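You operate a simulated robot arm through the tools that you are given. There is no shell and no other tool.

You are at the controls of a simulated two-armed robot. One attempt, no reset.

## Task
Scoop the washer bin down to its red line.
Fine: the spare washers go in the refill bin, none on the floor; scoop back, bin shut.

The check looks at the end state, three seconds after you hand in, the way a careful person would. Anything else that was tipped, shoved, dropped, spilled or broken makes it a failure.

## Robot
Two 7-joint arms with two-finger parallel grippers on one trunk that stands fixed in place. Base frame: the origin is at the foot of the trunk, x ahead of it, y to its left, z up; the work surface is at about z = 860. Lengths are in mm, angles in rad, forces in N, time in s.
The left shoulder is at [71, 156, 1180], the right one opposite. Each reaches about 1231 mm from its shoulder. Payload 3.91 kg a hand.
Tool frame (each hand has its own): the origin (TCP) lies between the finger pads and is the grasp point; the fingertips stand 30 mm ahead of it; z points along the fingers, y is the line along which they close. The gripper opens to 110 mm. The fingers are 20 mm wide and 10 mm thick; the gripper's body (48 by 112 mm) begins 55 mm behind the TCP.
Orientation is that of the tool frame in the base frame, as [roll, pitch, yaw] about the fixed x, y, z axes, in that order (R = Rz(yaw) Ry(pitch) Rx(roll)). With the fingers straight down and closing along the base's y, the tool's x points along the base's -x, its y along +y and its z along -z.

## Interface
- The arms move only by the tool step_arm. It takes "left_increments", "right_increments" or both (then of equal length, played together; a hand with none holds still); each is a list of rows, each a list of 7 numbers: the shift along the tool's x, y, z in mm, then the turn, a rotation vector about the tool's x, y, z in rad, then the finger opening in mm, from 0 to 110. In form: [[tx, ty, tz, rx, ry, rz, hand], ...]. A call has 1 to 20 rows; each row shifts and turns the commanded pose from where the row before left it, along the tool's axes as they then stand. Rows are played at 5 a second. More than 50 mm and 0.15 rad between two rows, or a gripper value outside its range, and nothing of the call is played. Where a pose cannot be reached the arm comes as near as it can. A force on the tool above 40 N (or 10 N above the force at the start of the call, whichever is more), or a blocked arm, ends the call early, and 0.2 s more pass. Each finger travels about 108 mm/s and halts on what it meets, pressing with about 33 N; the grip force reading is that of the motor and also rises with nothing between the fingers. The clock runs only during rows and for 0.2 s after the last one: add rows that do not move to give the fingers time. The reply holds the time, the measured pose of the TCP, the force on the tool along the base axes, the opening and the grip force, in the units named above and with some noise, with the torque about the TCP (base axes, N m) and any sound that the robot's microphone picked up.
- Cameras (640 x 400 px; columns grow to the right, rows downward): "scene" is now at [111.6, -70, 1429.2]; the picture's right is [-0.68, -0.73, 0.00], its down [-0.27, 0.25, -0.93] and it looks along [0.68, -0.63, -0.36] (base axes); focal length 269 px, centre (320, 200). "left" rides on the left gripper at [72, -17, -103] in its tool frame; the picture's right is [0.23, 0.97, 0.00], its down [-0.76, 0.18, -0.62] and it looks along [-0.61, 0.14, 0.78] (tool axes); focal length 222 px, centre (320, 200). "right" rides on the right gripper at [72, 17, -103] in its tool frame; the picture's right is [-0.23, 0.97, 0.00], its down [-0.76, -0.18, -0.62] and it looks along [-0.61, -0.14, 0.78] (tool axes); focal length 222 px, centre (320, 200). There is no depth. A picture from a camera that has moved, and an enlarged one, comes with that camera's place and axes in the base frame and with its lens. The place of the scene camera against the robot may be out by one fixed shift of up to 12 mm in any direction.
- capture(camera): a new picture of that camera. It takes no simulated time.
- raise_lower(by): slides the trunk up (or, below 0, down) by that many mm; the arms and the scene camera ride with it, the base frame stays. It gives what a move gives, with no picture.
- turn_head(pan, tilt): turns the head with the scene camera to pan (to the left, within 1.501 rad either way) and tilt (down, from -0.506 to 1.204), counted from straight ahead of the robot. It gives what a move gives.
- zoom(camera, box): a new picture of the part [left, top, right, bottom] of that camera's present view, enlarged. It takes no simulated time.
- hand_in(): hands the job in; it is judged then, once.

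Nothing tells you positions but the pictures and the camera data. Unless the task says otherwise, let go and move clear before handing in.

The tools are called after ">>>" by a JSON object that holds its "fn" and its "kwargs". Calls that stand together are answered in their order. step_arm: Moves the arms, as the interface text tells. Its arguments: {"type":"object","properties":{"left_increments":{"type":"array","items":{"type":"array","items":{"type":"number"}}},"right_increments":{"type":"array","items":{"type":"array","items":{"type":"number"}}}},"required":[]} The other tools are called the same way: raise_lower (by) moves the trunk up or down; turn_head (pan, tilt) turns the head that bears the scene camera; capture (camera) takes a picture; zoom (camera, box) takes an enlarged picture of a part of a camera's view; hand_in () hands the job in.

At the start:

```text
time_s: 0.0
left_tcp_pos: [823.1, -70.8, 1281.3]
left_ee_rot: [-3.141, -0.001, -3.14]
left_force: [0.0, -1.2, 0.2]
left_torque: [0.02, -0.02, 0.01]
left_grip_width: 110.0
left_finger_force: 0.1
right_tcp_pos: [520.2, -695.8, 1373.3]
right_ee_rot: [3.14, 0.0, -3.141]
right_force: [-0.2, 0.3, -0.8]
right_torque: [0.0, -0.01, 0.01]
right_grip_width: 110.2
right_finger_force: 0.1
trunk travel left (down, up): [-625.0, 315.0]
head pan, tilt (commanded): [-0.749, 0.372]
```

scene: 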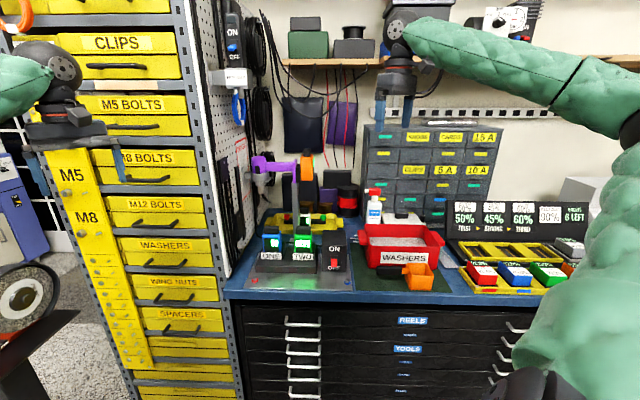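
right: 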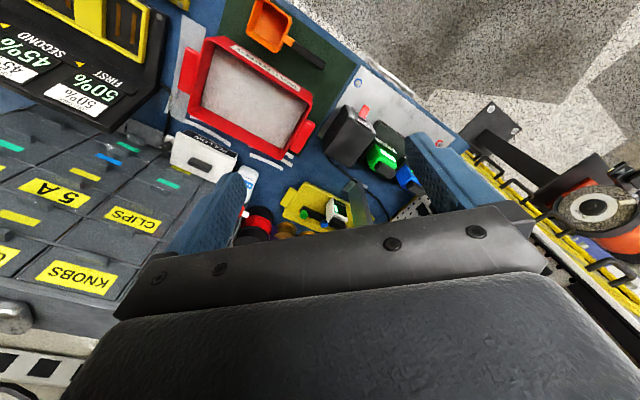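
left: 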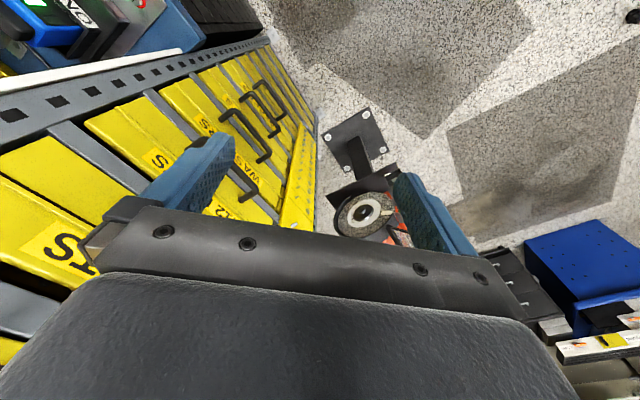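

I see a red WASHERS bin on the bench with an orange scoop in front of it, plus a yellow drawer cabinet on the left with a WASHERS drawer. I'll look closer before moving anything.

>>> {"fn": "zoom", "kwargs": {"camera": "scene", "box": [340, 180, 460, 300]}}

>>> {"fn": "zoom", "kwargs": {"camera": "scene", "box": [240, 150, 360, 290]}}

>>> {"fn": "zoom", "kwargs": {"camera": "scene", "box": [440, 190, 600, 300]}}

>>> {"fn": "zoom", "kwargs": {"camera": "right", "box": [150, 0, 390, 240]}}

```text
3.33 times, centred on (400, 240) of scene
camera zoom: at [111.6, -70.0, 1429.2], right [-0.68, -0.73, 0.0], down [-0.27, 0.25, -0.93], along [0.68, -0.63, -0.36], focal length 898 px, centre (53, 67)
```

zoom: 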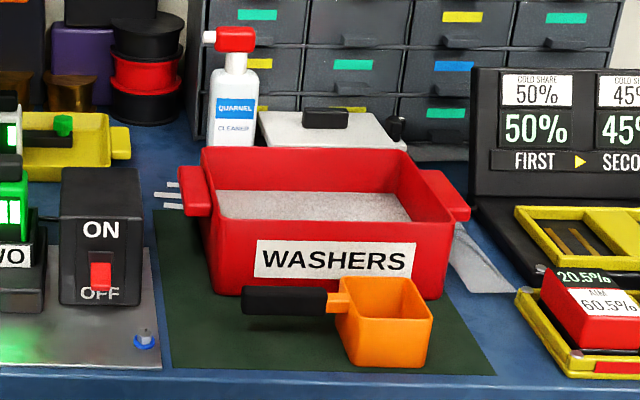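

```text
2.86 times, centred on (300, 220) of scene
camera zoom: at [111.6, -70.0, 1429.2], right [-0.68, -0.73, 0.0], down [-0.27, 0.25, -0.93], along [0.68, -0.63, -0.36], focal length 770 px, centre (377, 143)
```

zoom: 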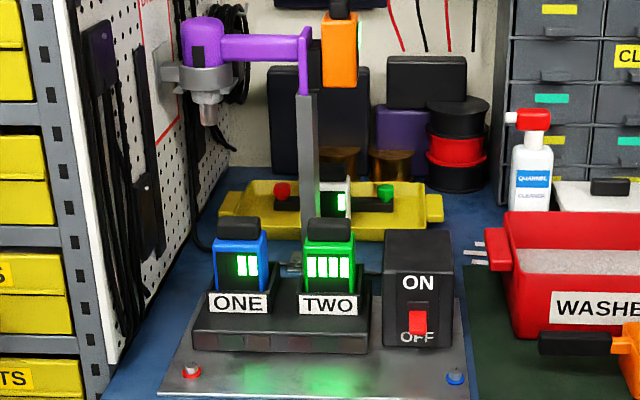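

```text
3.64 times, centred on (520, 245) of scene
camera zoom: at [111.6, -70.0, 1429.2], right [-0.68, -0.73, 0.0], down [-0.27, 0.25, -0.93], along [0.68, -0.63, -0.36], focal length 980 px, centre (-407, 36)
```

zoom: 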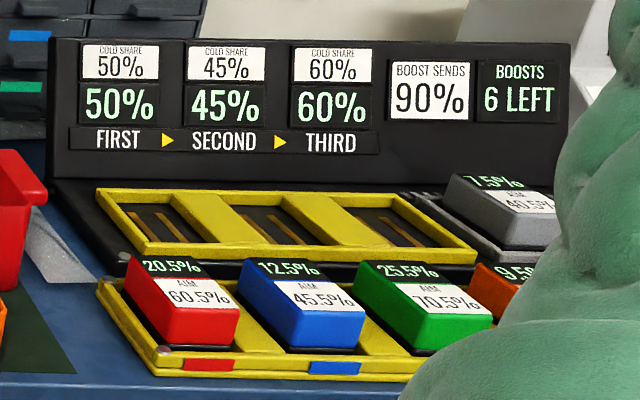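

```text
1.67 times, centred on (270, 120) of right
camera zoom: at [446.8, -678.8, 1477.1], right [0.23, 0.97, 0.0], down [0.76, -0.18, 0.62], along [0.61, -0.14, -0.78], focal length 370 px, centre (403, 333)
```

zoom: 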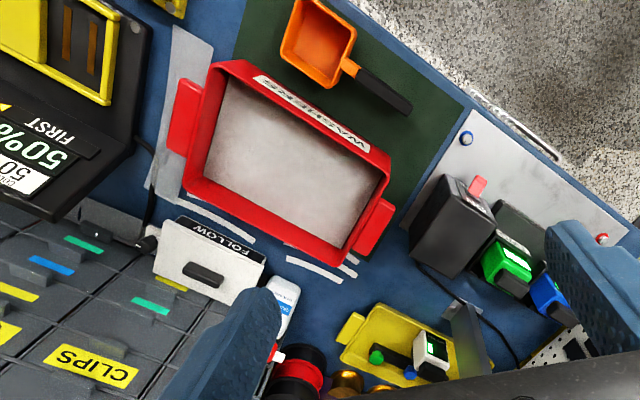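

The refill bin may be the white lidded box behind the red bin. I'll look closer at it and survey the rest of the room with the head.

>>> {"fn": "zoom", "kwargs": {"camera": "right", "box": [160, 110, 260, 210]}}

>>> {"fn": "zoom", "kwargs": {"camera": "scene", "box": [360, 180, 440, 230]}}

>>> {"fn": "zoom", "kwargs": {"camera": "right", "box": [180, 20, 340, 160]}}

>>> {"fn": "turn_head", "kwargs": {"pan": -0.9, "tilt": 0.6}}

>>> {"fn": "capture", "kwargs": {"camera": "scene"}}

```text
4.00 times, centred on (210, 160) of right
camera zoom: at [446.8, -678.8, 1477.1], right [0.23, 0.97, 0.0], down [0.76, -0.18, 0.62], along [0.61, -0.14, -0.78], focal length 888 px, centre (760, 360)
```

zoom: 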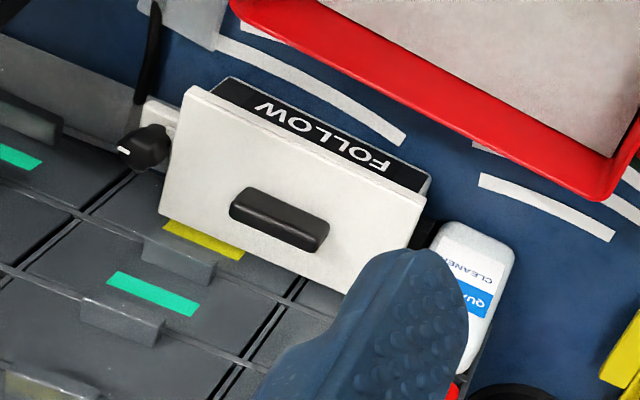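

```text
8.00 times, centred on (400, 205) of scene
camera zoom: at [111.6, -70.0, 1429.2], right [-0.68, -0.73, 0.0], down [-0.27, 0.25, -0.93], along [0.68, -0.63, -0.36], focal length 2155 px, centre (-320, 160)
```

zoom: 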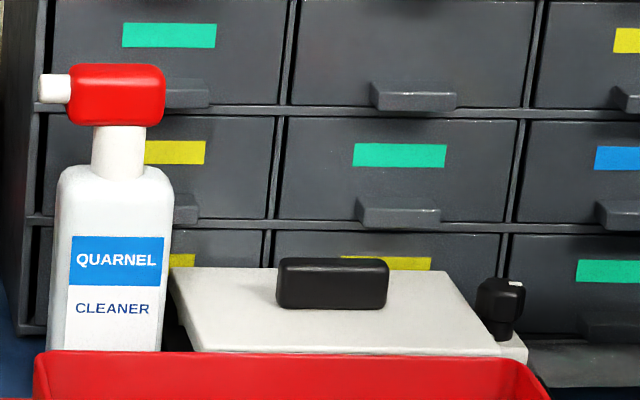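

```text
2.86 times, centred on (260, 90) of right
camera zoom: at [446.8, -678.8, 1477.1], right [0.23, 0.97, 0.0], down [0.76, -0.18, 0.62], along [0.61, -0.14, -0.78], focal length 635 px, centre (491, 514)
```

zoom: 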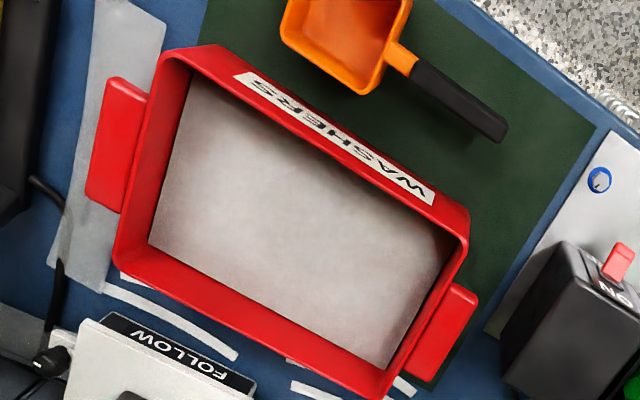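

```text
time_s: 0.8
left_tcp_pos: [824.5, -71.4, 1280.6]
left_ee_rot: [-3.14, 0.002, 3.142]
left_force: [0.9, -0.2, 0.2]
left_torque: [0.04, 0.01, -0.01]
left_grip_width: 110.0
left_finger_force: 0.1
right_tcp_pos: [520.0, -695.9, 1372.6]
right_ee_rot: [-3.141, 0.0, 3.141]
right_force: [0.1, 0.7, 0.8]
right_torque: [-0.02, 0.0, -0.03]
right_grip_width: 110.2
right_finger_force: 0.0
trunk travel left (down, up): [-625.0, 315.0]
head pan, tilt (commanded): [-0.901, 0.6]
```

```text
taken
camera scene: at [98.5, -76.0, 1408.4], right [-0.78, -0.62, 0.0], down [-0.35, 0.44, -0.83], along [0.51, -0.65, -0.56], focal length 269 px, centre (320, 200)
```

scene: 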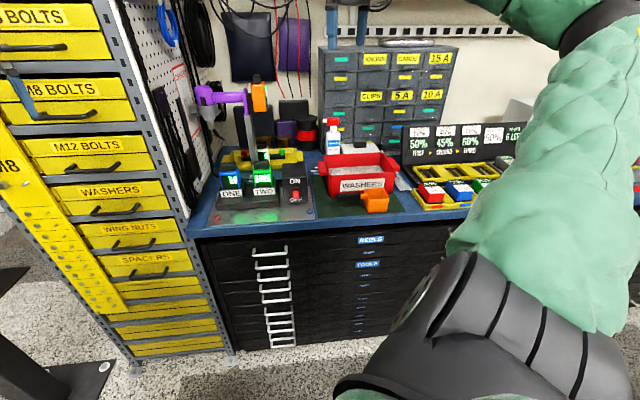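

I see the bench with the red WASHERS bin, and drawers labelled WASHERS in the yellow cabinet. I need to find the refill bin and the red line, so I'll survey all around.

>>> {"fn": "turn_head", "kwargs": {"pan": -1.45, "tilt": 0.5}}

>>> {"fn": "capture", "kwargs": {"camera": "scene"}}

>>> {"fn": "turn_head", "kwargs": {"pan": -0.2, "tilt": 0.5}}

>>> {"fn": "capture", "kwargs": {"camera": "scene"}}

>>> {"fn": "turn_head", "kwargs": {"pan": 0.6, "tilt": 0.5}}

>>> {"fn": "capture", "kwargs": {"camera": "scene"}}

>>> {"fn": "turn_head", "kwargs": {"pan": 1.4, "tilt": 0.5}}

>>> {"fn": "capture", "kwargs": {"camera": "scene"}}

```text
time_s: 1.7
left_tcp_pos: [824.5, -71.0, 1280.3]
left_ee_rot: [-3.14, 0.001, -3.141]
left_force: [0.4, 0.0, -0.1]
left_torque: [0.04, 0.0, 0.02]
left_grip_width: 110.1
left_finger_force: 0.2
right_tcp_pos: [519.6, -696.4, 1372.9]
right_ee_rot: [-3.141, 0.0, 3.142]
right_force: [0.3, -0.4, -0.6]
right_torque: [-0.01, -0.03, -0.01]
right_grip_width: 109.9
right_finger_force: 0.0
trunk travel left (down, up): [-625.0, 315.0]
head pan, tilt (commanded): [-1.45, 0.499]
```

```text
taken
camera scene: at [54.6, -97.1, 1417.4], right [-0.99, -0.12, 0.0], down [-0.06, 0.48, -0.88], along [0.11, -0.87, -0.48], focal length 269 px, centre (320, 200)
```

scene: 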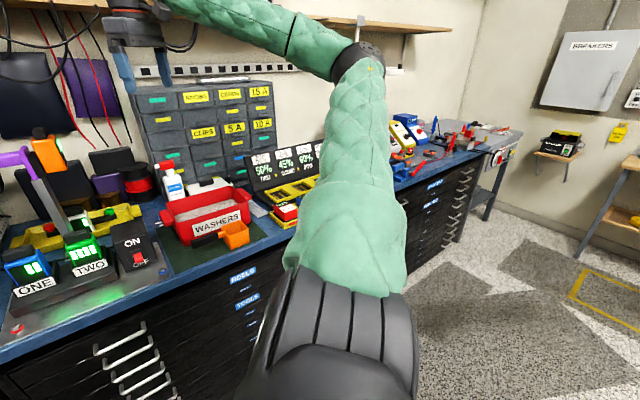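

```text
time_s: 3.1
left_tcp_pos: [823.8, -71.6, 1279.6]
left_ee_rot: [3.142, 0.0, -3.141]
left_force: [0.2, -0.2, 0.0]
left_torque: [0.03, -0.01, -0.03]
left_grip_width: 110.2
left_finger_force: 0.1
right_tcp_pos: [519.8, -695.3, 1372.1]
right_ee_rot: [3.141, -0.001, -3.141]
right_force: [-0.9, 0.1, 0.5]
right_torque: [0.0, 0.0, 0.03]
right_grip_width: 110.0
right_finger_force: 0.1
trunk travel left (down, up): [-625.0, 315.0]
head pan, tilt (commanded): [-0.201, 0.499]
```

```text
taken
camera scene: at [132.7, -25.0, 1417.4], right [-0.2, -0.98, 0.0], down [-0.47, 0.1, -0.88], along [0.86, -0.18, -0.48], focal length 269 px, centre (320, 200)
```

scene: 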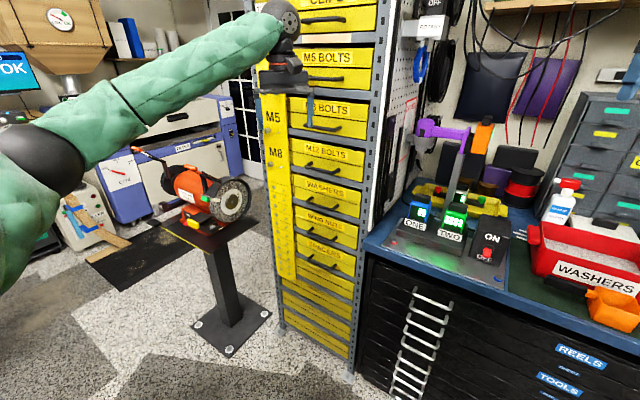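

```text
time_s: 4.3
left_tcp_pos: [824.1, -71.3, 1280.9]
left_ee_rot: [-3.141, 0.001, 3.14]
left_force: [0.1, 1.1, -0.3]
left_torque: [0.03, 0.01, 0.0]
left_grip_width: 109.9
left_finger_force: 0.1
right_tcp_pos: [518.9, -695.9, 1374.2]
right_ee_rot: [-3.141, 0.002, -3.141]
right_force: [0.1, 0.9, -0.5]
right_torque: [-0.01, -0.02, -0.01]
right_grip_width: 109.9
right_finger_force: 0.1
trunk travel left (down, up): [-625.0, 315.0]
head pan, tilt (commanded): [0.6, 0.499]
```

```text
taken
camera scene: at [118.6, 44.6, 1417.4], right [0.56, -0.83, 0.0], down [-0.4, -0.27, -0.88], along [0.72, 0.5, -0.48], focal length 269 px, centre (320, 200)
```

scene: 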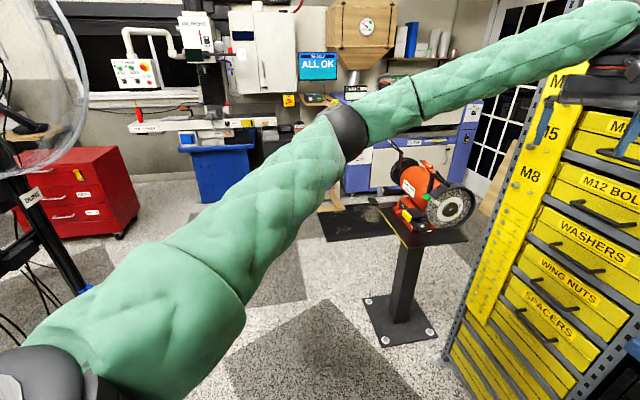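

```text
time_s: 5.4
left_tcp_pos: [824.2, -70.7, 1281.1]
left_ee_rot: [-3.141, 0.0, 3.141]
left_force: [0.6, -1.1, 0.2]
left_torque: [0.0, -0.01, 0.0]
left_grip_width: 109.8
left_finger_force: 0.1
right_tcp_pos: [519.6, -695.3, 1373.7]
right_ee_rot: [-3.14, -0.001, -3.141]
right_force: [-0.1, 0.5, -0.9]
right_torque: [0.0, 0.0, -0.02]
right_grip_width: 110.3
right_finger_force: 0.0
trunk travel left (down, up): [-625.0, 315.0]
head pan, tilt (commanded): [1.4, 0.499]
```

```text
taken
camera scene: at [59.1, 82.9, 1417.5], right [0.99, -0.17, 0.0], down [-0.08, -0.47, -0.88], along [0.15, 0.87, -0.48], focal length 269 px, centre (320, 200)
```

scene: 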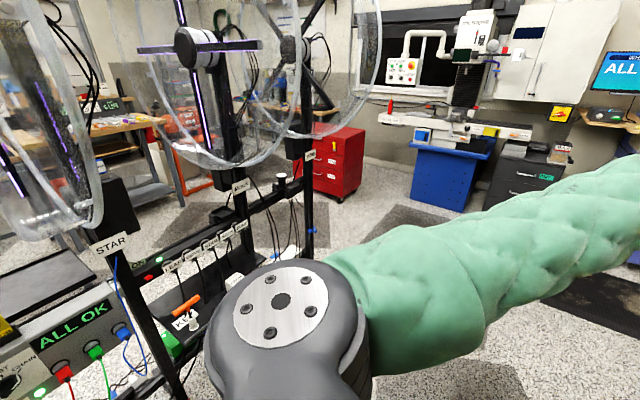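

The likely refill bin candidate is the WASHERS drawer in the yellow cabinet. I'll zoom in on the cabinet labels and the red bin's inside.

>>> {"fn": "turn_head", "kwargs": {"pan": -0.3, "tilt": 0.35}}

>>> {"fn": "capture", "kwargs": {"camera": "scene"}}

>>> {"fn": "zoom", "kwargs": {"camera": "scene", "box": [220, 100, 420, 225]}}

>>> {"fn": "zoom", "kwargs": {"camera": "scene", "box": [220, 0, 420, 125]}}

>>> {"fn": "zoom", "kwargs": {"camera": "scene", "box": [220, 200, 420, 325]}}

>>> {"fn": "zoom", "kwargs": {"camera": "scene", "box": [440, 0, 640, 125]}}

```text
time_s: 7.1
left_tcp_pos: [823.9, -71.3, 1280.3]
left_ee_rot: [-3.14, 0.0, 3.141]
left_force: [0.4, -0.2, 0.3]
left_torque: [0.0, -0.02, -0.02]
left_grip_width: 109.8
left_finger_force: 0.0
right_tcp_pos: [520.3, -696.6, 1373.4]
right_ee_rot: [3.14, 0.0, 3.141]
right_force: [0.4, -0.2, -0.5]
right_torque: [-0.04, 0.03, -0.01]
right_grip_width: 109.9
right_finger_force: 0.1
trunk travel left (down, up): [-625.0, 315.0]
head pan, tilt (commanded): [-0.3, 0.351]
```

```text
taken
camera scene: at [132.5, -34.3, 1431.1], right [-0.29, -0.96, 0.0], down [-0.33, 0.1, -0.94], along [0.9, -0.28, -0.34], focal length 269 px, centre (320, 200)
```

scene: 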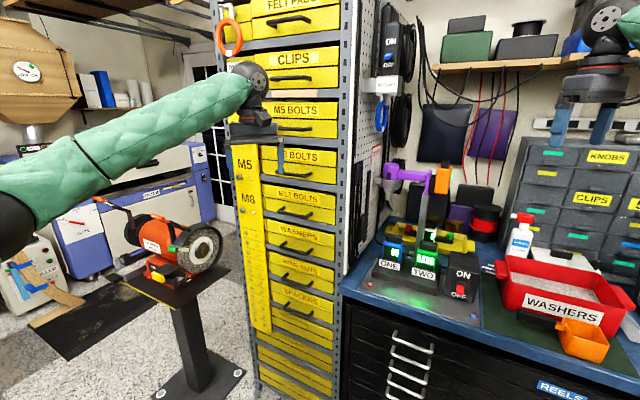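

```text
3.20 times, centred on (320, 162) of scene
camera zoom: at [132.5, -34.3, 1431.1], right [-0.29, -0.96, 0.0], down [-0.33, 0.1, -0.94], along [0.9, -0.28, -0.34], focal length 862 px, centre (320, 320)
```

zoom: 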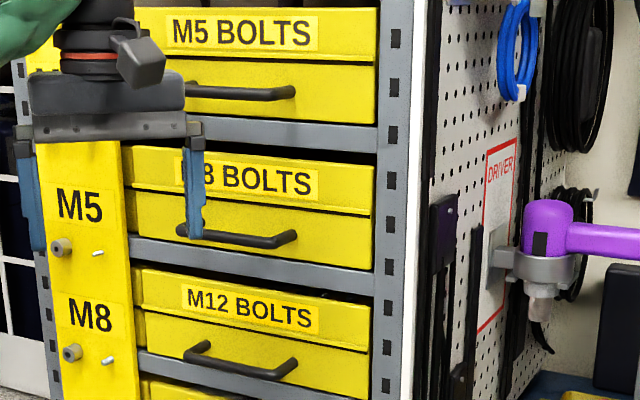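

```text
3.20 times, centred on (320, 62) of scene
camera zoom: at [132.5, -34.3, 1431.1], right [-0.29, -0.96, 0.0], down [-0.33, 0.1, -0.94], along [0.9, -0.28, -0.34], focal length 862 px, centre (320, 640)
```

zoom: 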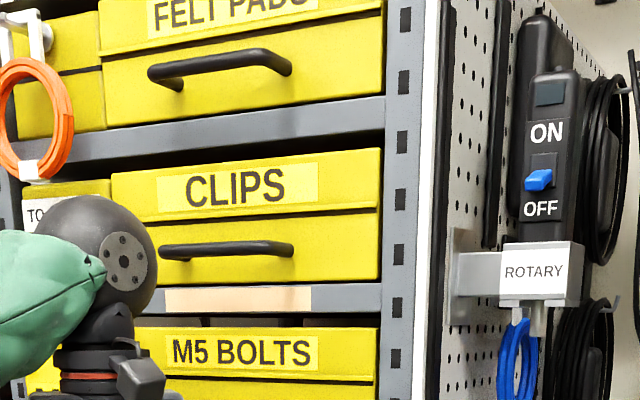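

```text
3.20 times, centred on (320, 262) of scene
camera zoom: at [132.5, -34.3, 1431.1], right [-0.29, -0.96, 0.0], down [-0.33, 0.1, -0.94], along [0.9, -0.28, -0.34], focal length 862 px, centre (320, 0)
```

zoom: 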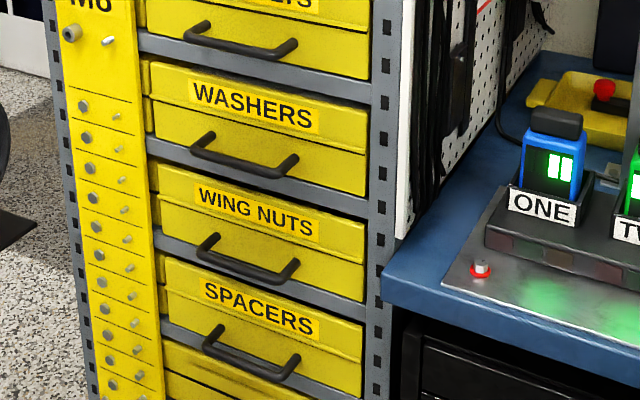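

```text
3.20 times, centred on (540, 62) of scene
camera zoom: at [132.5, -34.3, 1431.1], right [-0.29, -0.96, 0.0], down [-0.33, 0.1, -0.94], along [0.9, -0.28, -0.34], focal length 862 px, centre (-384, 640)
```

zoom: 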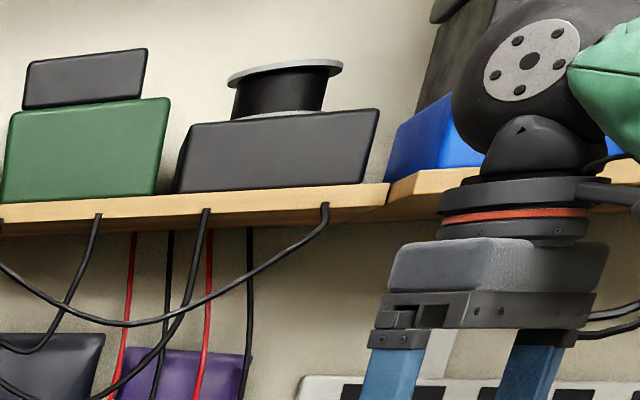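

The cabinet's WASHERS drawer is the best refill bin candidate, but the left hand hides a label beginning "TO...". I'll draw the left hand back a little and look at the cabinet again.

>>> {"fn": "step_arm", "kwargs": {"left_increments": [[40, 0, 0, 0, 0, 0, 110], [40, 0, 0, 0, 0, 0, 110], [40, 20, 0, 0, 0, 0, 110], [40, 40, 0, 0, 0, 0, 110], [30, 40, 0, 0, 0, 0, 110], [20, 45, 0, 0, 0, 0, 110], [20, 45, 0, 0, 0, 0, 110], [0, 45, 0, 0, 0, 0, 110], [0, 45, 0, 0, 0, 0, 110]]}}

>>> {"fn": "capture", "kwargs": {"camera": "scene"}}

>>> {"fn": "zoom", "kwargs": {"camera": "scene", "box": [200, 0, 400, 125]}}

>>> {"fn": "zoom", "kwargs": {"camera": "scene", "box": [200, 120, 400, 245]}}

>>> {"fn": "capture", "kwargs": {"camera": "left"}}

```text
refused: row 4 steps farther than a row can; nothing moved
```

```text
taken
camera scene: at [132.5, -34.3, 1431.1], right [-0.29, -0.96, 0.0], down [-0.33, 0.1, -0.94], along [0.9, -0.28, -0.34], focal length 269 px, centre (320, 200)
```

scene: 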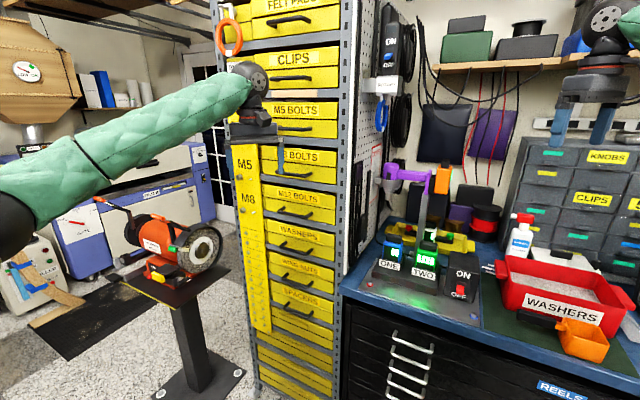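

```text
3.20 times, centred on (300, 62) of scene
camera zoom: at [132.5, -34.3, 1431.1], right [-0.29, -0.96, 0.0], down [-0.33, 0.1, -0.94], along [0.9, -0.28, -0.34], focal length 862 px, centre (384, 640)
```

zoom: 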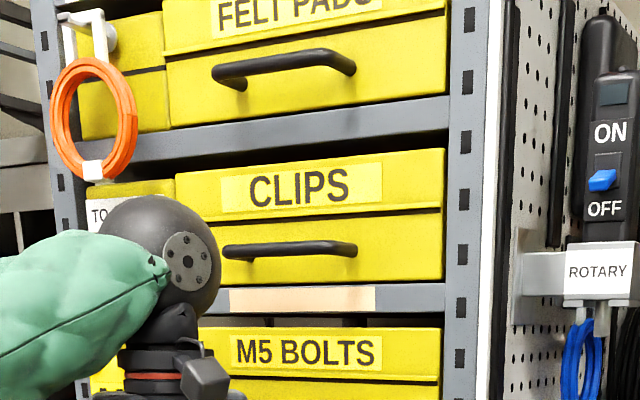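

```text
3.20 times, centred on (300, 182) of scene
camera zoom: at [132.5, -34.3, 1431.1], right [-0.29, -0.96, 0.0], down [-0.33, 0.1, -0.94], along [0.9, -0.28, -0.34], focal length 862 px, centre (384, 256)
```

zoom: 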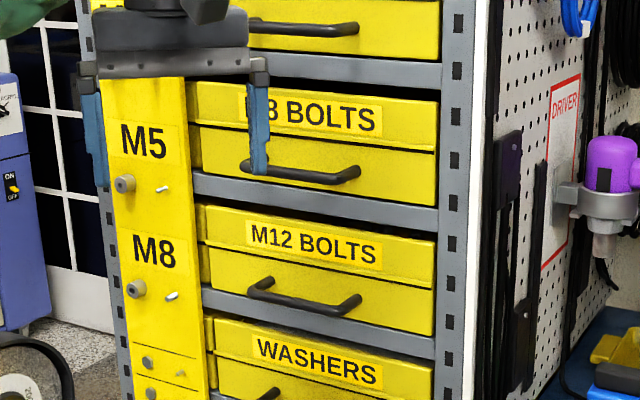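

```text
taken
camera left: at [752.6, -88.5, 1383.8], right [-0.23, 0.97, 0.0], down [0.76, 0.18, 0.62], along [0.61, 0.14, -0.78], focal length 222 px, centre (320, 200)
```

left: 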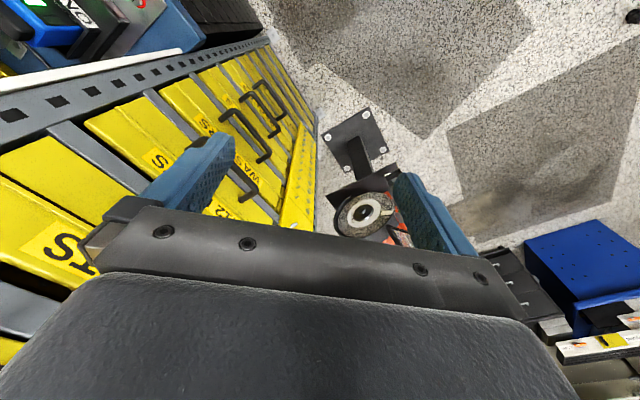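

The step was over the row limit, so I'll redo it with smaller rows to draw the left hand back from the cabinet.

>>> {"fn": "step_arm", "kwargs": {"left_increments": [[40, 0, 0, 0, 0, 0, 110], [40, 0, 0, 0, 0, 0, 110], [40, 20, 0, 0, 0, 0, 110], [30, 35, 0, 0, 0, 0, 110], [30, 35, 0, 0, 0, 0, 110], [20, 40, 0, 0, 0, 0, 110], [20, 40, 0, 0, 0, 0, 110], [0, 45, 0, 0, 0, 0, 110], [0, 45, 0, 0, 0, 0, 110], [0, 45, 0, 0, 0, 0, 110]]}}

>>> {"fn": "capture", "kwargs": {"camera": "scene"}}

>>> {"fn": "zoom", "kwargs": {"camera": "scene", "box": [200, 0, 400, 125]}}

>>> {"fn": "capture", "kwargs": {"camera": "left"}}

```text
time_s: 9.3
left_tcp_pos: [602.6, 232.2, 1281.5]
left_ee_rot: [-3.14, 0.001, 3.139]
left_force: [0.6, -0.4, 0.0]
left_torque: [-0.03, -0.01, 0.0]
left_grip_width: 110.1
left_finger_force: 0.0
right_tcp_pos: [518.3, -694.7, 1374.1]
right_ee_rot: [-3.14, 0.002, 3.141]
right_force: [-0.7, -0.2, 0.5]
right_torque: [-0.01, -0.01, -0.02]
right_grip_width: 109.8
right_finger_force: 0.1
trunk travel left (down, up): [-625.0, 315.0]
head pan, tilt (commanded): [-0.3, 0.351]
```

```text
taken
camera scene: at [131.2, -32.6, 1431.3], right [-0.3, -0.95, 0.0], down [-0.33, 0.1, -0.94], along [0.9, -0.28, -0.34], focal length 269 px, centre (320, 200)
```

scene: 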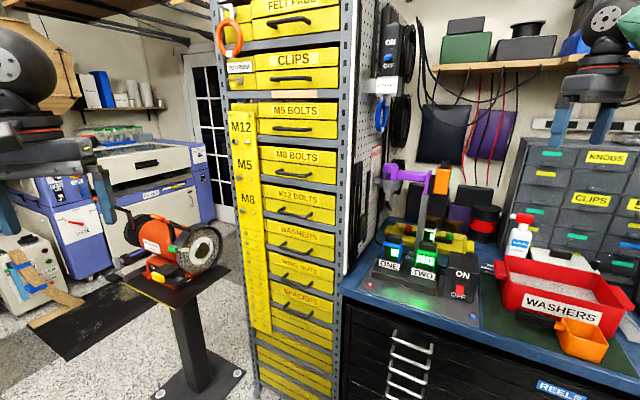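

```text
3.20 times, centred on (300, 62) of scene
camera zoom: at [131.2, -32.6, 1431.3], right [-0.3, -0.95, 0.0], down [-0.33, 0.1, -0.94], along [0.9, -0.28, -0.34], focal length 862 px, centre (384, 640)
```

zoom: 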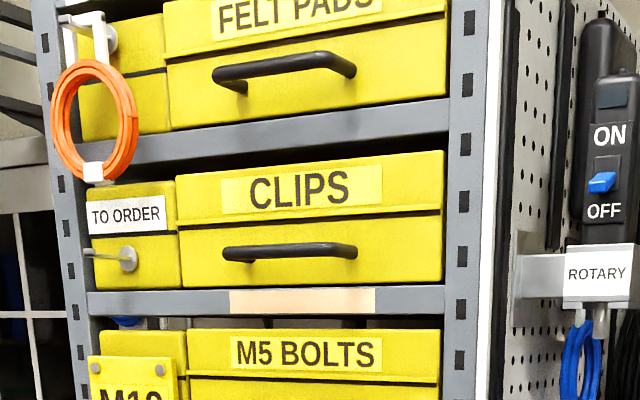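

```text
taken
camera left: at [531.2, 215.2, 1383.6], right [-0.23, 0.97, 0.0], down [0.76, 0.18, 0.62], along [0.61, 0.14, -0.78], focal length 222 px, centre (320, 200)
```

left: 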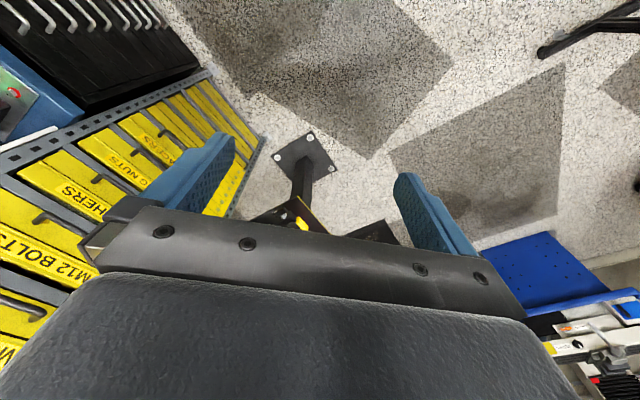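

The cabinet now shows its drawers fully: M5/M8/M12 bolts, WASHERS, WING NUTS, SPACERS. I'll check the slate drawer block and the right side of the room for anything marked refill.

>>> {"fn": "turn_head", "kwargs": {"pan": -0.85, "tilt": 0.3}}

>>> {"fn": "zoom", "kwargs": {"camera": "scene", "box": [300, 100, 460, 220]}}

>>> {"fn": "turn_head", "kwargs": {"pan": -1.5, "tilt": 0.4}}

>>> {"fn": "zoom", "kwargs": {"camera": "scene", "box": [380, 70, 640, 230]}}

>>> {"fn": "zoom", "kwargs": {"camera": "scene", "box": [100, 140, 300, 270]}}

```text
time_s: 10.3
left_tcp_pos: [603.7, 230.7, 1279.8]
left_ee_rot: [3.142, -0.001, 3.141]
left_force: [-0.6, -0.3, -0.4]
left_torque: [-0.01, 0.02, 0.02]
left_grip_width: 109.9
left_finger_force: 0.0
right_tcp_pos: [518.1, -695.5, 1373.2]
right_ee_rot: [-3.141, 0.001, -3.141]
right_force: [-1.0, 0.9, 0.0]
right_torque: [0.0, 0.01, -0.02]
right_grip_width: 110.0
right_finger_force: 0.0
trunk travel left (down, up): [-625.0, 315.0]
head pan, tilt (commanded): [-0.85, 0.3]
```

```text
3.33 times, centred on (380, 160) of scene
camera zoom: at [104.9, -76.2, 1435.9], right [-0.75, -0.66, 0.0], down [-0.2, 0.22, -0.96], along [0.63, -0.72, -0.3], focal length 898 px, centre (120, 333)
```

zoom: 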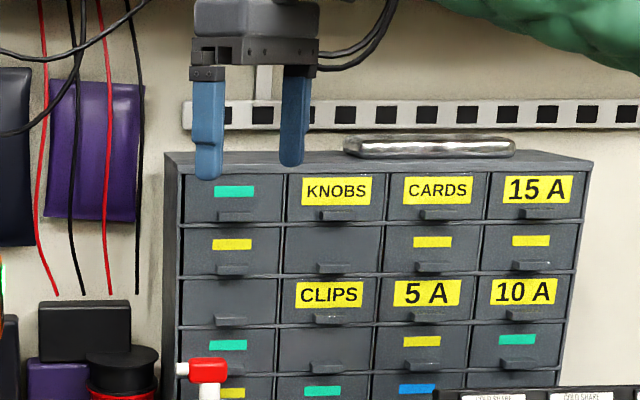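

```text
time_s: 11.3
left_tcp_pos: [603.4, 229.9, 1279.8]
left_ee_rot: [-3.14, -0.001, -3.141]
left_force: [0.1, 0.3, -0.5]
left_torque: [0.0, 0.01, -0.01]
left_grip_width: 110.0
left_finger_force: 0.0
right_tcp_pos: [520.2, -695.6, 1374.1]
right_ee_rot: [-3.141, 0.0, 3.141]
right_force: [-0.1, -0.2, 0.3]
right_torque: [0.0, -0.01, -0.03]
right_grip_width: 110.0
right_finger_force: 0.1
trunk travel left (down, up): [-625.0, 315.0]
head pan, tilt (commanded): [-1.499, 0.4]
```

```text
2.46 times, centred on (510, 150) of scene
camera zoom: at [50.1, -98.9, 1426.6], right [-1.0, -0.07, 0.0], down [-0.03, 0.39, -0.92], along [0.07, -0.92, -0.39], focal length 663 px, centre (-148, 323)
```

zoom: 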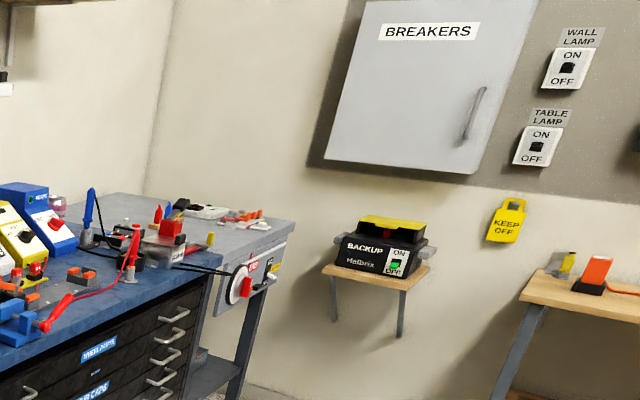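

```text
3.08 times, centred on (200, 205) of scene
camera zoom: at [50.1, -98.9, 1426.6], right [-1.0, -0.07, 0.0], down [-0.03, 0.39, -0.92], along [0.07, -0.92, -0.39], focal length 829 px, centre (689, 185)
```

zoom: 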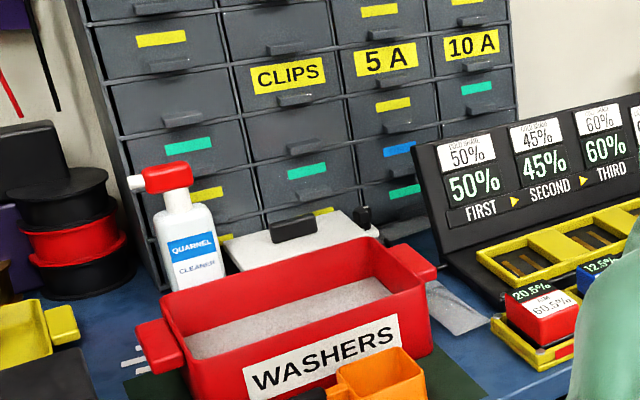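

The bench's red WASHERS bin stands beside the scoop, and the cabinet's closed yellow WASHERS drawer is its counterpart; one of them must carry the red line. I'll locate the drawer handle from two head positions so I can open it and look in.

>>> {"fn": "turn_head", "kwargs": {"pan": 0.25, "tilt": 0.5}}

>>> {"fn": "capture", "kwargs": {"camera": "scene"}}

>>> {"fn": "turn_head", "kwargs": {"pan": -0.85, "tilt": 0.5}}

>>> {"fn": "capture", "kwargs": {"camera": "scene"}}

>>> {"fn": "zoom", "kwargs": {"camera": "scene", "box": [0, 140, 200, 265]}}

```text
time_s: 13.1
left_tcp_pos: [601.9, 230.5, 1279.9]
left_ee_rot: [3.141, 0.0, -3.142]
left_force: [-0.8, 0.2, 0.1]
left_torque: [0.01, 0.0, 0.02]
left_grip_width: 110.1
left_finger_force: 0.1
right_tcp_pos: [519.9, -695.4, 1373.6]
right_ee_rot: [3.141, 0.0, 3.14]
right_force: [-0.8, -0.7, 0.5]
right_torque: [0.01, 0.02, 0.02]
right_grip_width: 110.1
right_finger_force: 0.0
trunk travel left (down, up): [-625.0, 315.0]
head pan, tilt (commanded): [0.25, 0.499]
```

```text
taken
camera scene: at [131.5, 15.9, 1417.4], right [0.25, -0.97, 0.0], down [-0.46, -0.12, -0.88], along [0.85, 0.22, -0.48], focal length 269 px, centre (320, 200)
```

scene: 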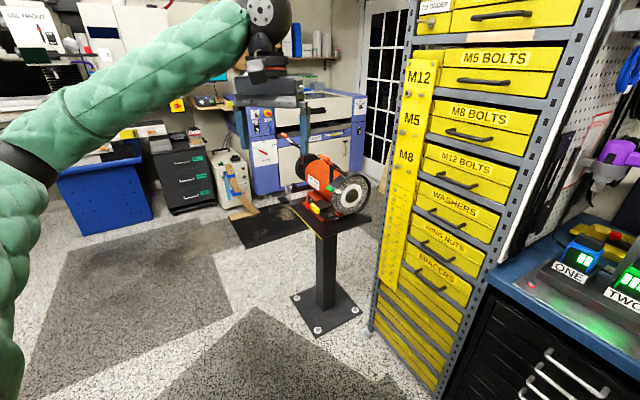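

```text
time_s: 14.4
left_tcp_pos: [603.1, 231.2, 1280.2]
left_ee_rot: [3.14, -0.001, 3.141]
left_force: [0.4, -1.3, 0.7]
left_torque: [0.0, 0.05, 0.0]
left_grip_width: 110.2
left_finger_force: 0.1
right_tcp_pos: [519.3, -695.9, 1374.0]
right_ee_rot: [3.141, -0.001, -3.141]
right_force: [0.2, -0.3, -0.4]
right_torque: [0.01, 0.01, -0.02]
right_grip_width: 110.1
right_finger_force: 0.1
trunk travel left (down, up): [-625.0, 315.0]
head pan, tilt (commanded): [-0.85, 0.499]
```

```text
taken
camera scene: at [103.5, -74.9, 1417.4], right [-0.75, -0.66, 0.0], down [-0.32, 0.36, -0.88], along [0.58, -0.66, -0.48], focal length 269 px, centre (320, 200)
```

scene: 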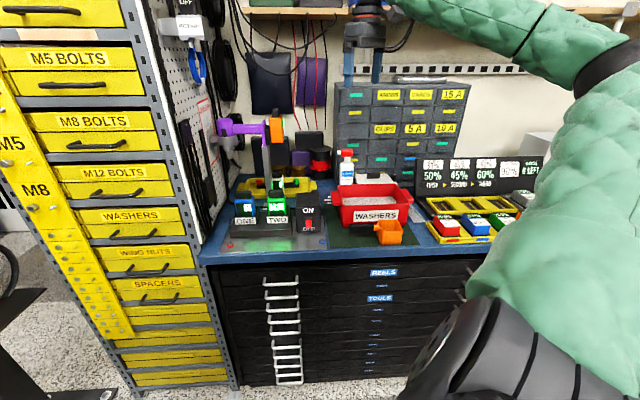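

```text
3.20 times, centred on (100, 202) of scene
camera zoom: at [103.5, -74.9, 1417.4], right [-0.75, -0.66, 0.0], down [-0.32, 0.36, -0.88], along [0.58, -0.66, -0.48], focal length 862 px, centre (1024, 192)
```

zoom: 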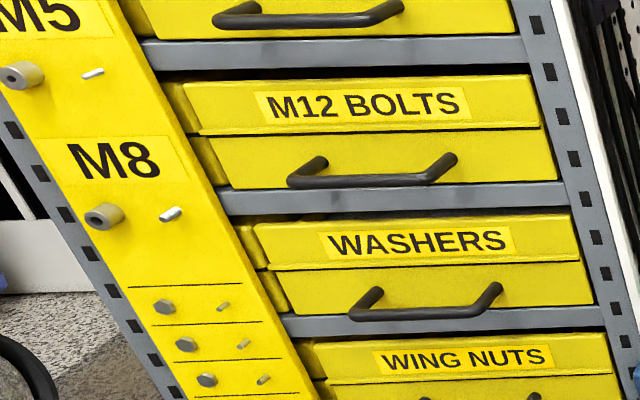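

From two head views I place the WASHERS drawer handle near (914, -190, 965); the cabinet front and the bench front seem to share one 45° line. I'll bring the left hand nearer so its camera can refine this.

>>> {"fn": "step_arm", "kwargs": {"left_increments": [[-11, -36, 4, 0, 0, 0, 110], [-11, -36, 4, 0, 0, 0, 110], [-11, -36, 4, 0, 0, 0, 110], [-11, -36, 4, 0, 0, 0, 110], [-11, -36, 4, 0, 0, 0, 110], [-11, -36, 4, 0, 0, 0, 110], [-11, -36, 4, 0, 0, 0, 110], [-11, -36, 4, 0, 0, 0, 110], [0, 0, 0, 0, 0, 0, 110]]}}

>>> {"fn": "zoom", "kwargs": {"camera": "left", "box": [40, 0, 360, 200]}}

>>> {"fn": "capture", "kwargs": {"camera": "left"}}

```text
time_s: 16.4
left_tcp_pos: [692.7, -54.5, 1248.7]
left_ee_rot: [3.141, -0.001, 3.139]
left_force: [0.4, -0.7, -0.7]
left_torque: [-0.05, 0.01, 0.01]
left_grip_width: 110.1
left_finger_force: 0.1
right_tcp_pos: [518.4, -693.2, 1373.8]
right_ee_rot: [3.141, 0.0, -3.141]
right_force: [0.8, 0.6, -0.4]
right_torque: [-0.05, -0.02, 0.03]
right_grip_width: 109.9
right_finger_force: 0.1
trunk travel left (down, up): [-625.0, 315.0]
head pan, tilt (commanded): [-0.85, 0.499]
```

```text
2.00 times, centred on (200, 100) of left
camera zoom: at [621.0, -71.1, 1352.5], right [-0.23, 0.97, 0.0], down [0.76, 0.18, 0.62], along [0.61, 0.14, -0.78], focal length 444 px, centre (560, 400)
```

zoom: 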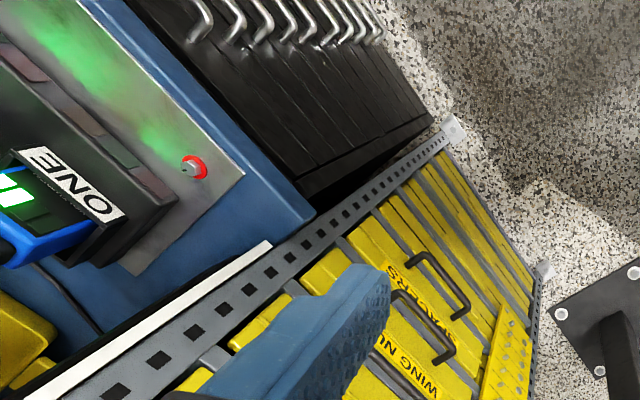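

```text
taken
camera left: at [621.0, -71.1, 1352.5], right [-0.23, 0.97, 0.0], down [0.76, 0.18, 0.62], along [0.61, 0.14, -0.78], focal length 222 px, centre (320, 200)
```

left: 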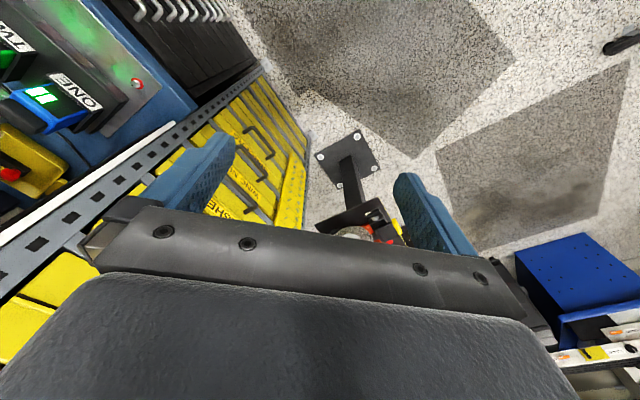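

The finger hides the drawer handle from here. I'll turn the left hand level, pointing at the cabinet face with its fingers set to close up-and-down, staying well clear of the cabinet.

>>> {"fn": "step_arm", "kwargs": {"left_increments": [[0, 0, 0, 0, 0, -0.1309, 110], [0, 0, 0, 0, 0, -0.1309, 110], [0, 0, 0, 0, 0, -0.1309, 110], [0, 0, 0, 0, 0, -0.1309, 110], [0, 0, 0, 0, 0, -0.1309, 110], [0, 0, 0, 0, 0, -0.1309, 110], [0, 0, 0, 0.1428, 0, 0, 110], [0, 0, 0, 0.1428, 0, 0, 110], [0, 0, 0, 0.1428, 0, 0, 110], [0, 0, 0, 0.1428, 0, 0, 110], [0, 0, 0, 0.1428, 0, 0, 110], [0, 0, 0, 0.1428, 0, 0, 110], [0, 0, 0, 0.1428, 0, 0, 110], [0, 0, 0, 0.1428, 0, 0, 110], [0, 0, 0, 0.1428, 0, 0, 110], [0, 0, 0, 0.1428, 0, 0, 110], [0, 0, 0, 0.1428, 0, 0, 110], [0, 0, 0, 0, 0, 0, 110]]}}

>>> {"fn": "capture", "kwargs": {"camera": "left"}}

>>> {"fn": "capture", "kwargs": {"camera": "scene"}}

```text
time_s: 20.2
left_tcp_pos: [691.4, -53.9, 1247.9]
left_ee_rot: [-1.571, 0.0, -2.354]
left_force: [-0.6, -0.6, -0.1]
left_torque: [0.01, -0.04, -0.01]
left_grip_width: 110.1
left_finger_force: 0.1
right_tcp_pos: [519.3, -695.0, 1374.4]
right_ee_rot: [-3.14, 0.0, 3.141]
right_force: [0.5, 0.6, 0.1]
right_torque: [0.01, -0.02, 0.02]
right_grip_width: 110.0
right_finger_force: 0.1
trunk travel left (down, up): [-625.0, 315.0]
head pan, tilt (commanded): [-0.85, 0.499]
```

```text
taken
camera left: at [568.3, -32.8, 1265.1], right [-0.16, -0.16, -0.97], down [0.1, 0.98, -0.18], along [0.98, -0.12, -0.14], focal length 222 px, centre (320, 200)
```

left: 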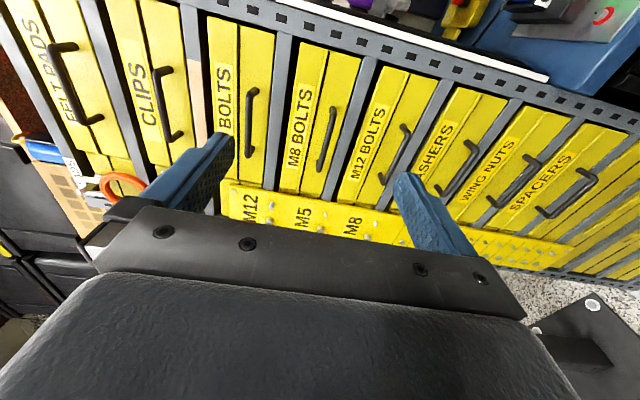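

```text
taken
camera scene: at [103.4, -74.7, 1417.5], right [-0.75, -0.66, 0.0], down [-0.32, 0.36, -0.88], along [0.58, -0.66, -0.48], focal length 269 px, centre (320, 200)
```

scene: 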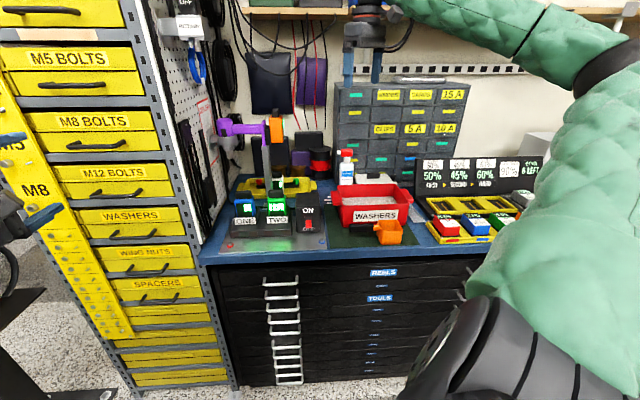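

The left camera now shows all the drawer handles clearly. I'll lower the left hand to a stand-off in front of the WASHERS drawer for a second bearing.

>>> {"fn": "step_arm", "kwargs": {"left_increments": [[-10.25, 41.3, 12.1, 0, 0, 0, 110], [-10.25, 41.3, 12.1, 0, 0, 0, 110], [-10.25, 41.3, 12.1, 0, 0, 0, 110], [-10.25, 41.3, 12.1, 0, 0, 0, 110], [-10.25, 41.3, 12.1, 0, 0, 0, 110], [-10.25, 41.3, 12.1, 0, 0, 0, 110], [0, 0, 0, 0, 0, 0, 110]]}}

>>> {"fn": "capture", "kwargs": {"camera": "left"}}

>>> {"fn": "turn_head", "kwargs": {"pan": -0.3, "tilt": 0.5}}

>>> {"fn": "capture", "kwargs": {"camera": "scene"}}

>>> {"fn": "zoom", "kwargs": {"camera": "scene", "box": [200, 130, 400, 255]}}

```text
time_s: 21.8
left_tcp_pos: [788.1, -62.4, 1002.3]
left_ee_rot: [-1.572, -0.001, -2.357]
left_force: [0.7, -0.1, 0.5]
left_torque: [-0.01, -0.03, 0.01]
left_grip_width: 109.9
left_finger_force: 0.0
right_tcp_pos: [519.2, -694.8, 1374.3]
right_ee_rot: [-3.141, 0.0, 3.141]
right_force: [-0.5, 0.2, 1.2]
right_torque: [0.02, -0.01, 0.0]
right_grip_width: 109.8
right_finger_force: 0.0
trunk travel left (down, up): [-625.0, 315.0]
head pan, tilt (commanded): [-0.85, 0.499]
```

```text
taken
camera left: at [664.2, -41.1, 1019.9], right [-0.16, -0.16, -0.97], down [0.1, 0.98, -0.18], along [0.98, -0.12, -0.14], focal length 222 px, centre (320, 200)
```

left: 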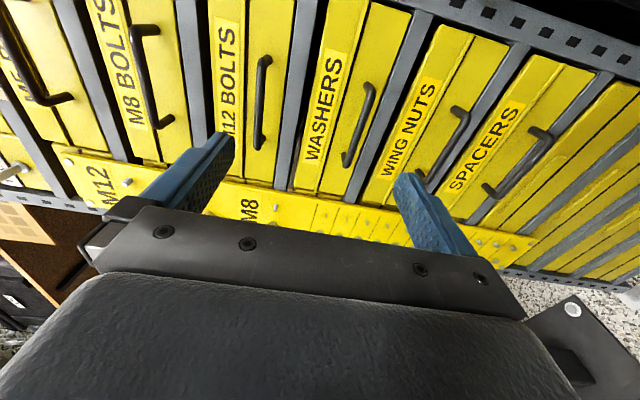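

```text
time_s: 22.8
left_tcp_pos: [787.0, -62.9, 1002.9]
left_ee_rot: [-1.57, 0.0, -2.356]
left_force: [0.7, -0.1, 0.2]
left_torque: [0.01, 0.0, 0.02]
left_grip_width: 110.3
left_finger_force: 0.0
right_tcp_pos: [519.1, -695.7, 1373.6]
right_ee_rot: [-3.141, 0.0, 3.141]
right_force: [0.6, 0.1, -0.2]
right_torque: [0.02, 0.02, 0.03]
right_grip_width: 109.9
right_finger_force: 0.0
trunk travel left (down, up): [-625.0, 315.0]
head pan, tilt (commanded): [-0.3, 0.499]
```

```text
taken
camera scene: at [130.2, -33.7, 1417.4], right [-0.3, -0.96, 0.0], down [-0.46, 0.14, -0.88], along [0.84, -0.26, -0.48], focal length 269 px, centre (320, 200)
```

scene: 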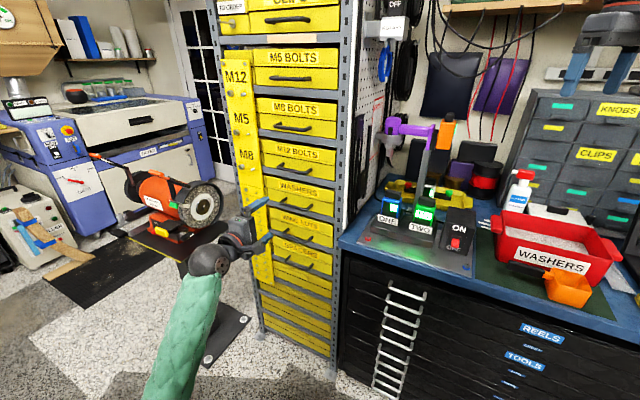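

```text
3.20 times, centred on (300, 192) of scene
camera zoom: at [130.2, -33.7, 1417.4], right [-0.3, -0.96, 0.0], down [-0.46, 0.14, -0.88], along [0.84, -0.26, -0.48], focal length 862 px, centre (384, 224)
```

zoom: 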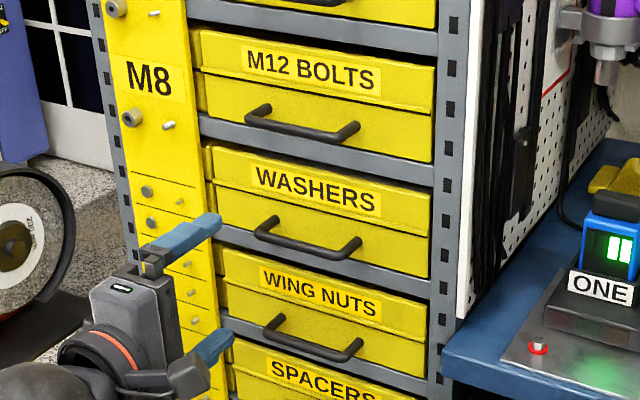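

Two left-camera bearings and the head view agree: the handle bar is at about (978, -205, 925), which is 836 mm out along the 45° bench normal, with drawer fronts at about 856. I'll move to a pre-grasp about 100 mm off it and check.

>>> {"fn": "step_arm", "kwargs": {"left_increments": [[-6.9, 15.5, 27, 0, 0, 0, 80], [-6.9, 15.5, 27, 0, 0, 0, 70], [-6.9, 15.5, 27, 0, 0, 0, 60], [-6.9, 15.5, 27, 0, 0, 0, 60], [-6.9, 15.5, 27, 0, 0, 0, 60], [0, 0, 0, 0, 0, 0, 60]]}}

>>> {"fn": "capture", "kwargs": {"camera": "left"}}

>>> {"fn": "zoom", "kwargs": {"camera": "scene", "box": [200, 130, 400, 255]}}

```text
time_s: 24.2
left_tcp_pos: [907.6, -135.1, 923.4]
left_ee_rot: [-1.57, -0.001, -2.355]
left_force: [0.1, 0.0, 0.5]
left_torque: [0.0, 0.0, 0.01]
left_grip_width: 60.3
left_finger_force: 0.0
right_tcp_pos: [518.5, -696.4, 1374.8]
right_ee_rot: [-3.141, 0.0, 3.141]
right_force: [-0.1, 0.5, 0.4]
right_torque: [0.01, -0.02, -0.02]
right_grip_width: 109.9
right_finger_force: 0.0
trunk travel left (down, up): [-625.0, 315.0]
head pan, tilt (commanded): [-0.3, 0.499]
```

```text
taken
camera left: at [783.7, -113.9, 939.9], right [-0.16, -0.16, -0.97], down [0.1, 0.98, -0.18], along [0.98, -0.12, -0.14], focal length 222 px, centre (320, 200)
```

left: 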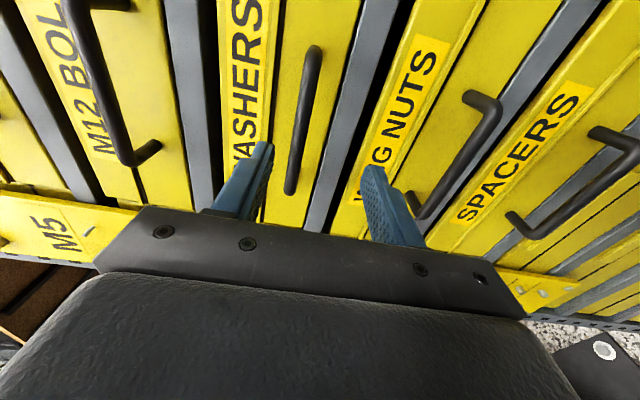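

```text
3.20 times, centred on (300, 192) of scene
camera zoom: at [129.9, -33.4, 1417.5], right [-0.3, -0.96, 0.0], down [-0.46, 0.14, -0.88], along [0.84, -0.26, -0.48], focal length 862 px, centre (384, 224)
```

zoom: 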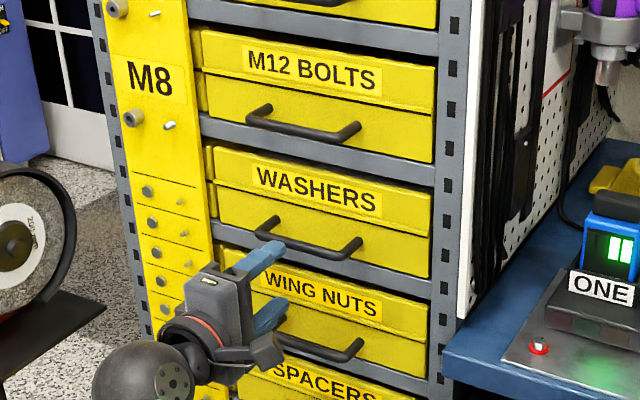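

The fingers straddle the handle's height roughly; I'll zoom in to pin down the bar's exact height and distance.

>>> {"fn": "zoom", "kwargs": {"camera": "left", "box": [180, 20, 440, 220]}}

>>> {"fn": "zoom", "kwargs": {"camera": "scene", "box": [260, 180, 340, 260]}}

```text
2.00 times, centred on (310, 120) of left
camera zoom: at [783.7, -113.9, 939.9], right [-0.16, -0.16, -0.97], down [0.1, 0.98, -0.18], along [0.98, -0.12, -0.14], focal length 444 px, centre (340, 360)
```

zoom: 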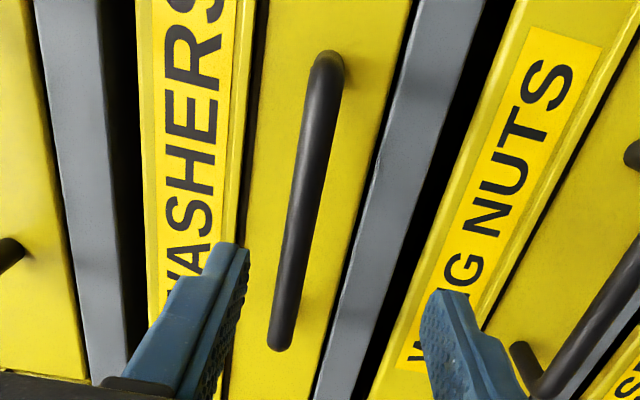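

```text
5.00 times, centred on (300, 220) of scene
camera zoom: at [129.9, -33.4, 1417.5], right [-0.3, -0.96, 0.0], down [-0.46, 0.14, -0.88], along [0.84, -0.26, -0.48], focal length 1347 px, centre (420, 100)
```

zoom: 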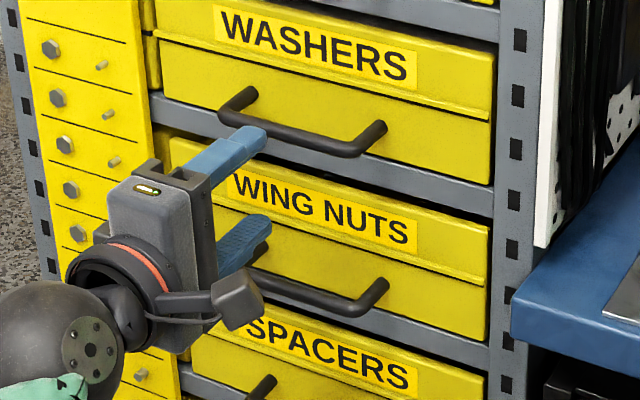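

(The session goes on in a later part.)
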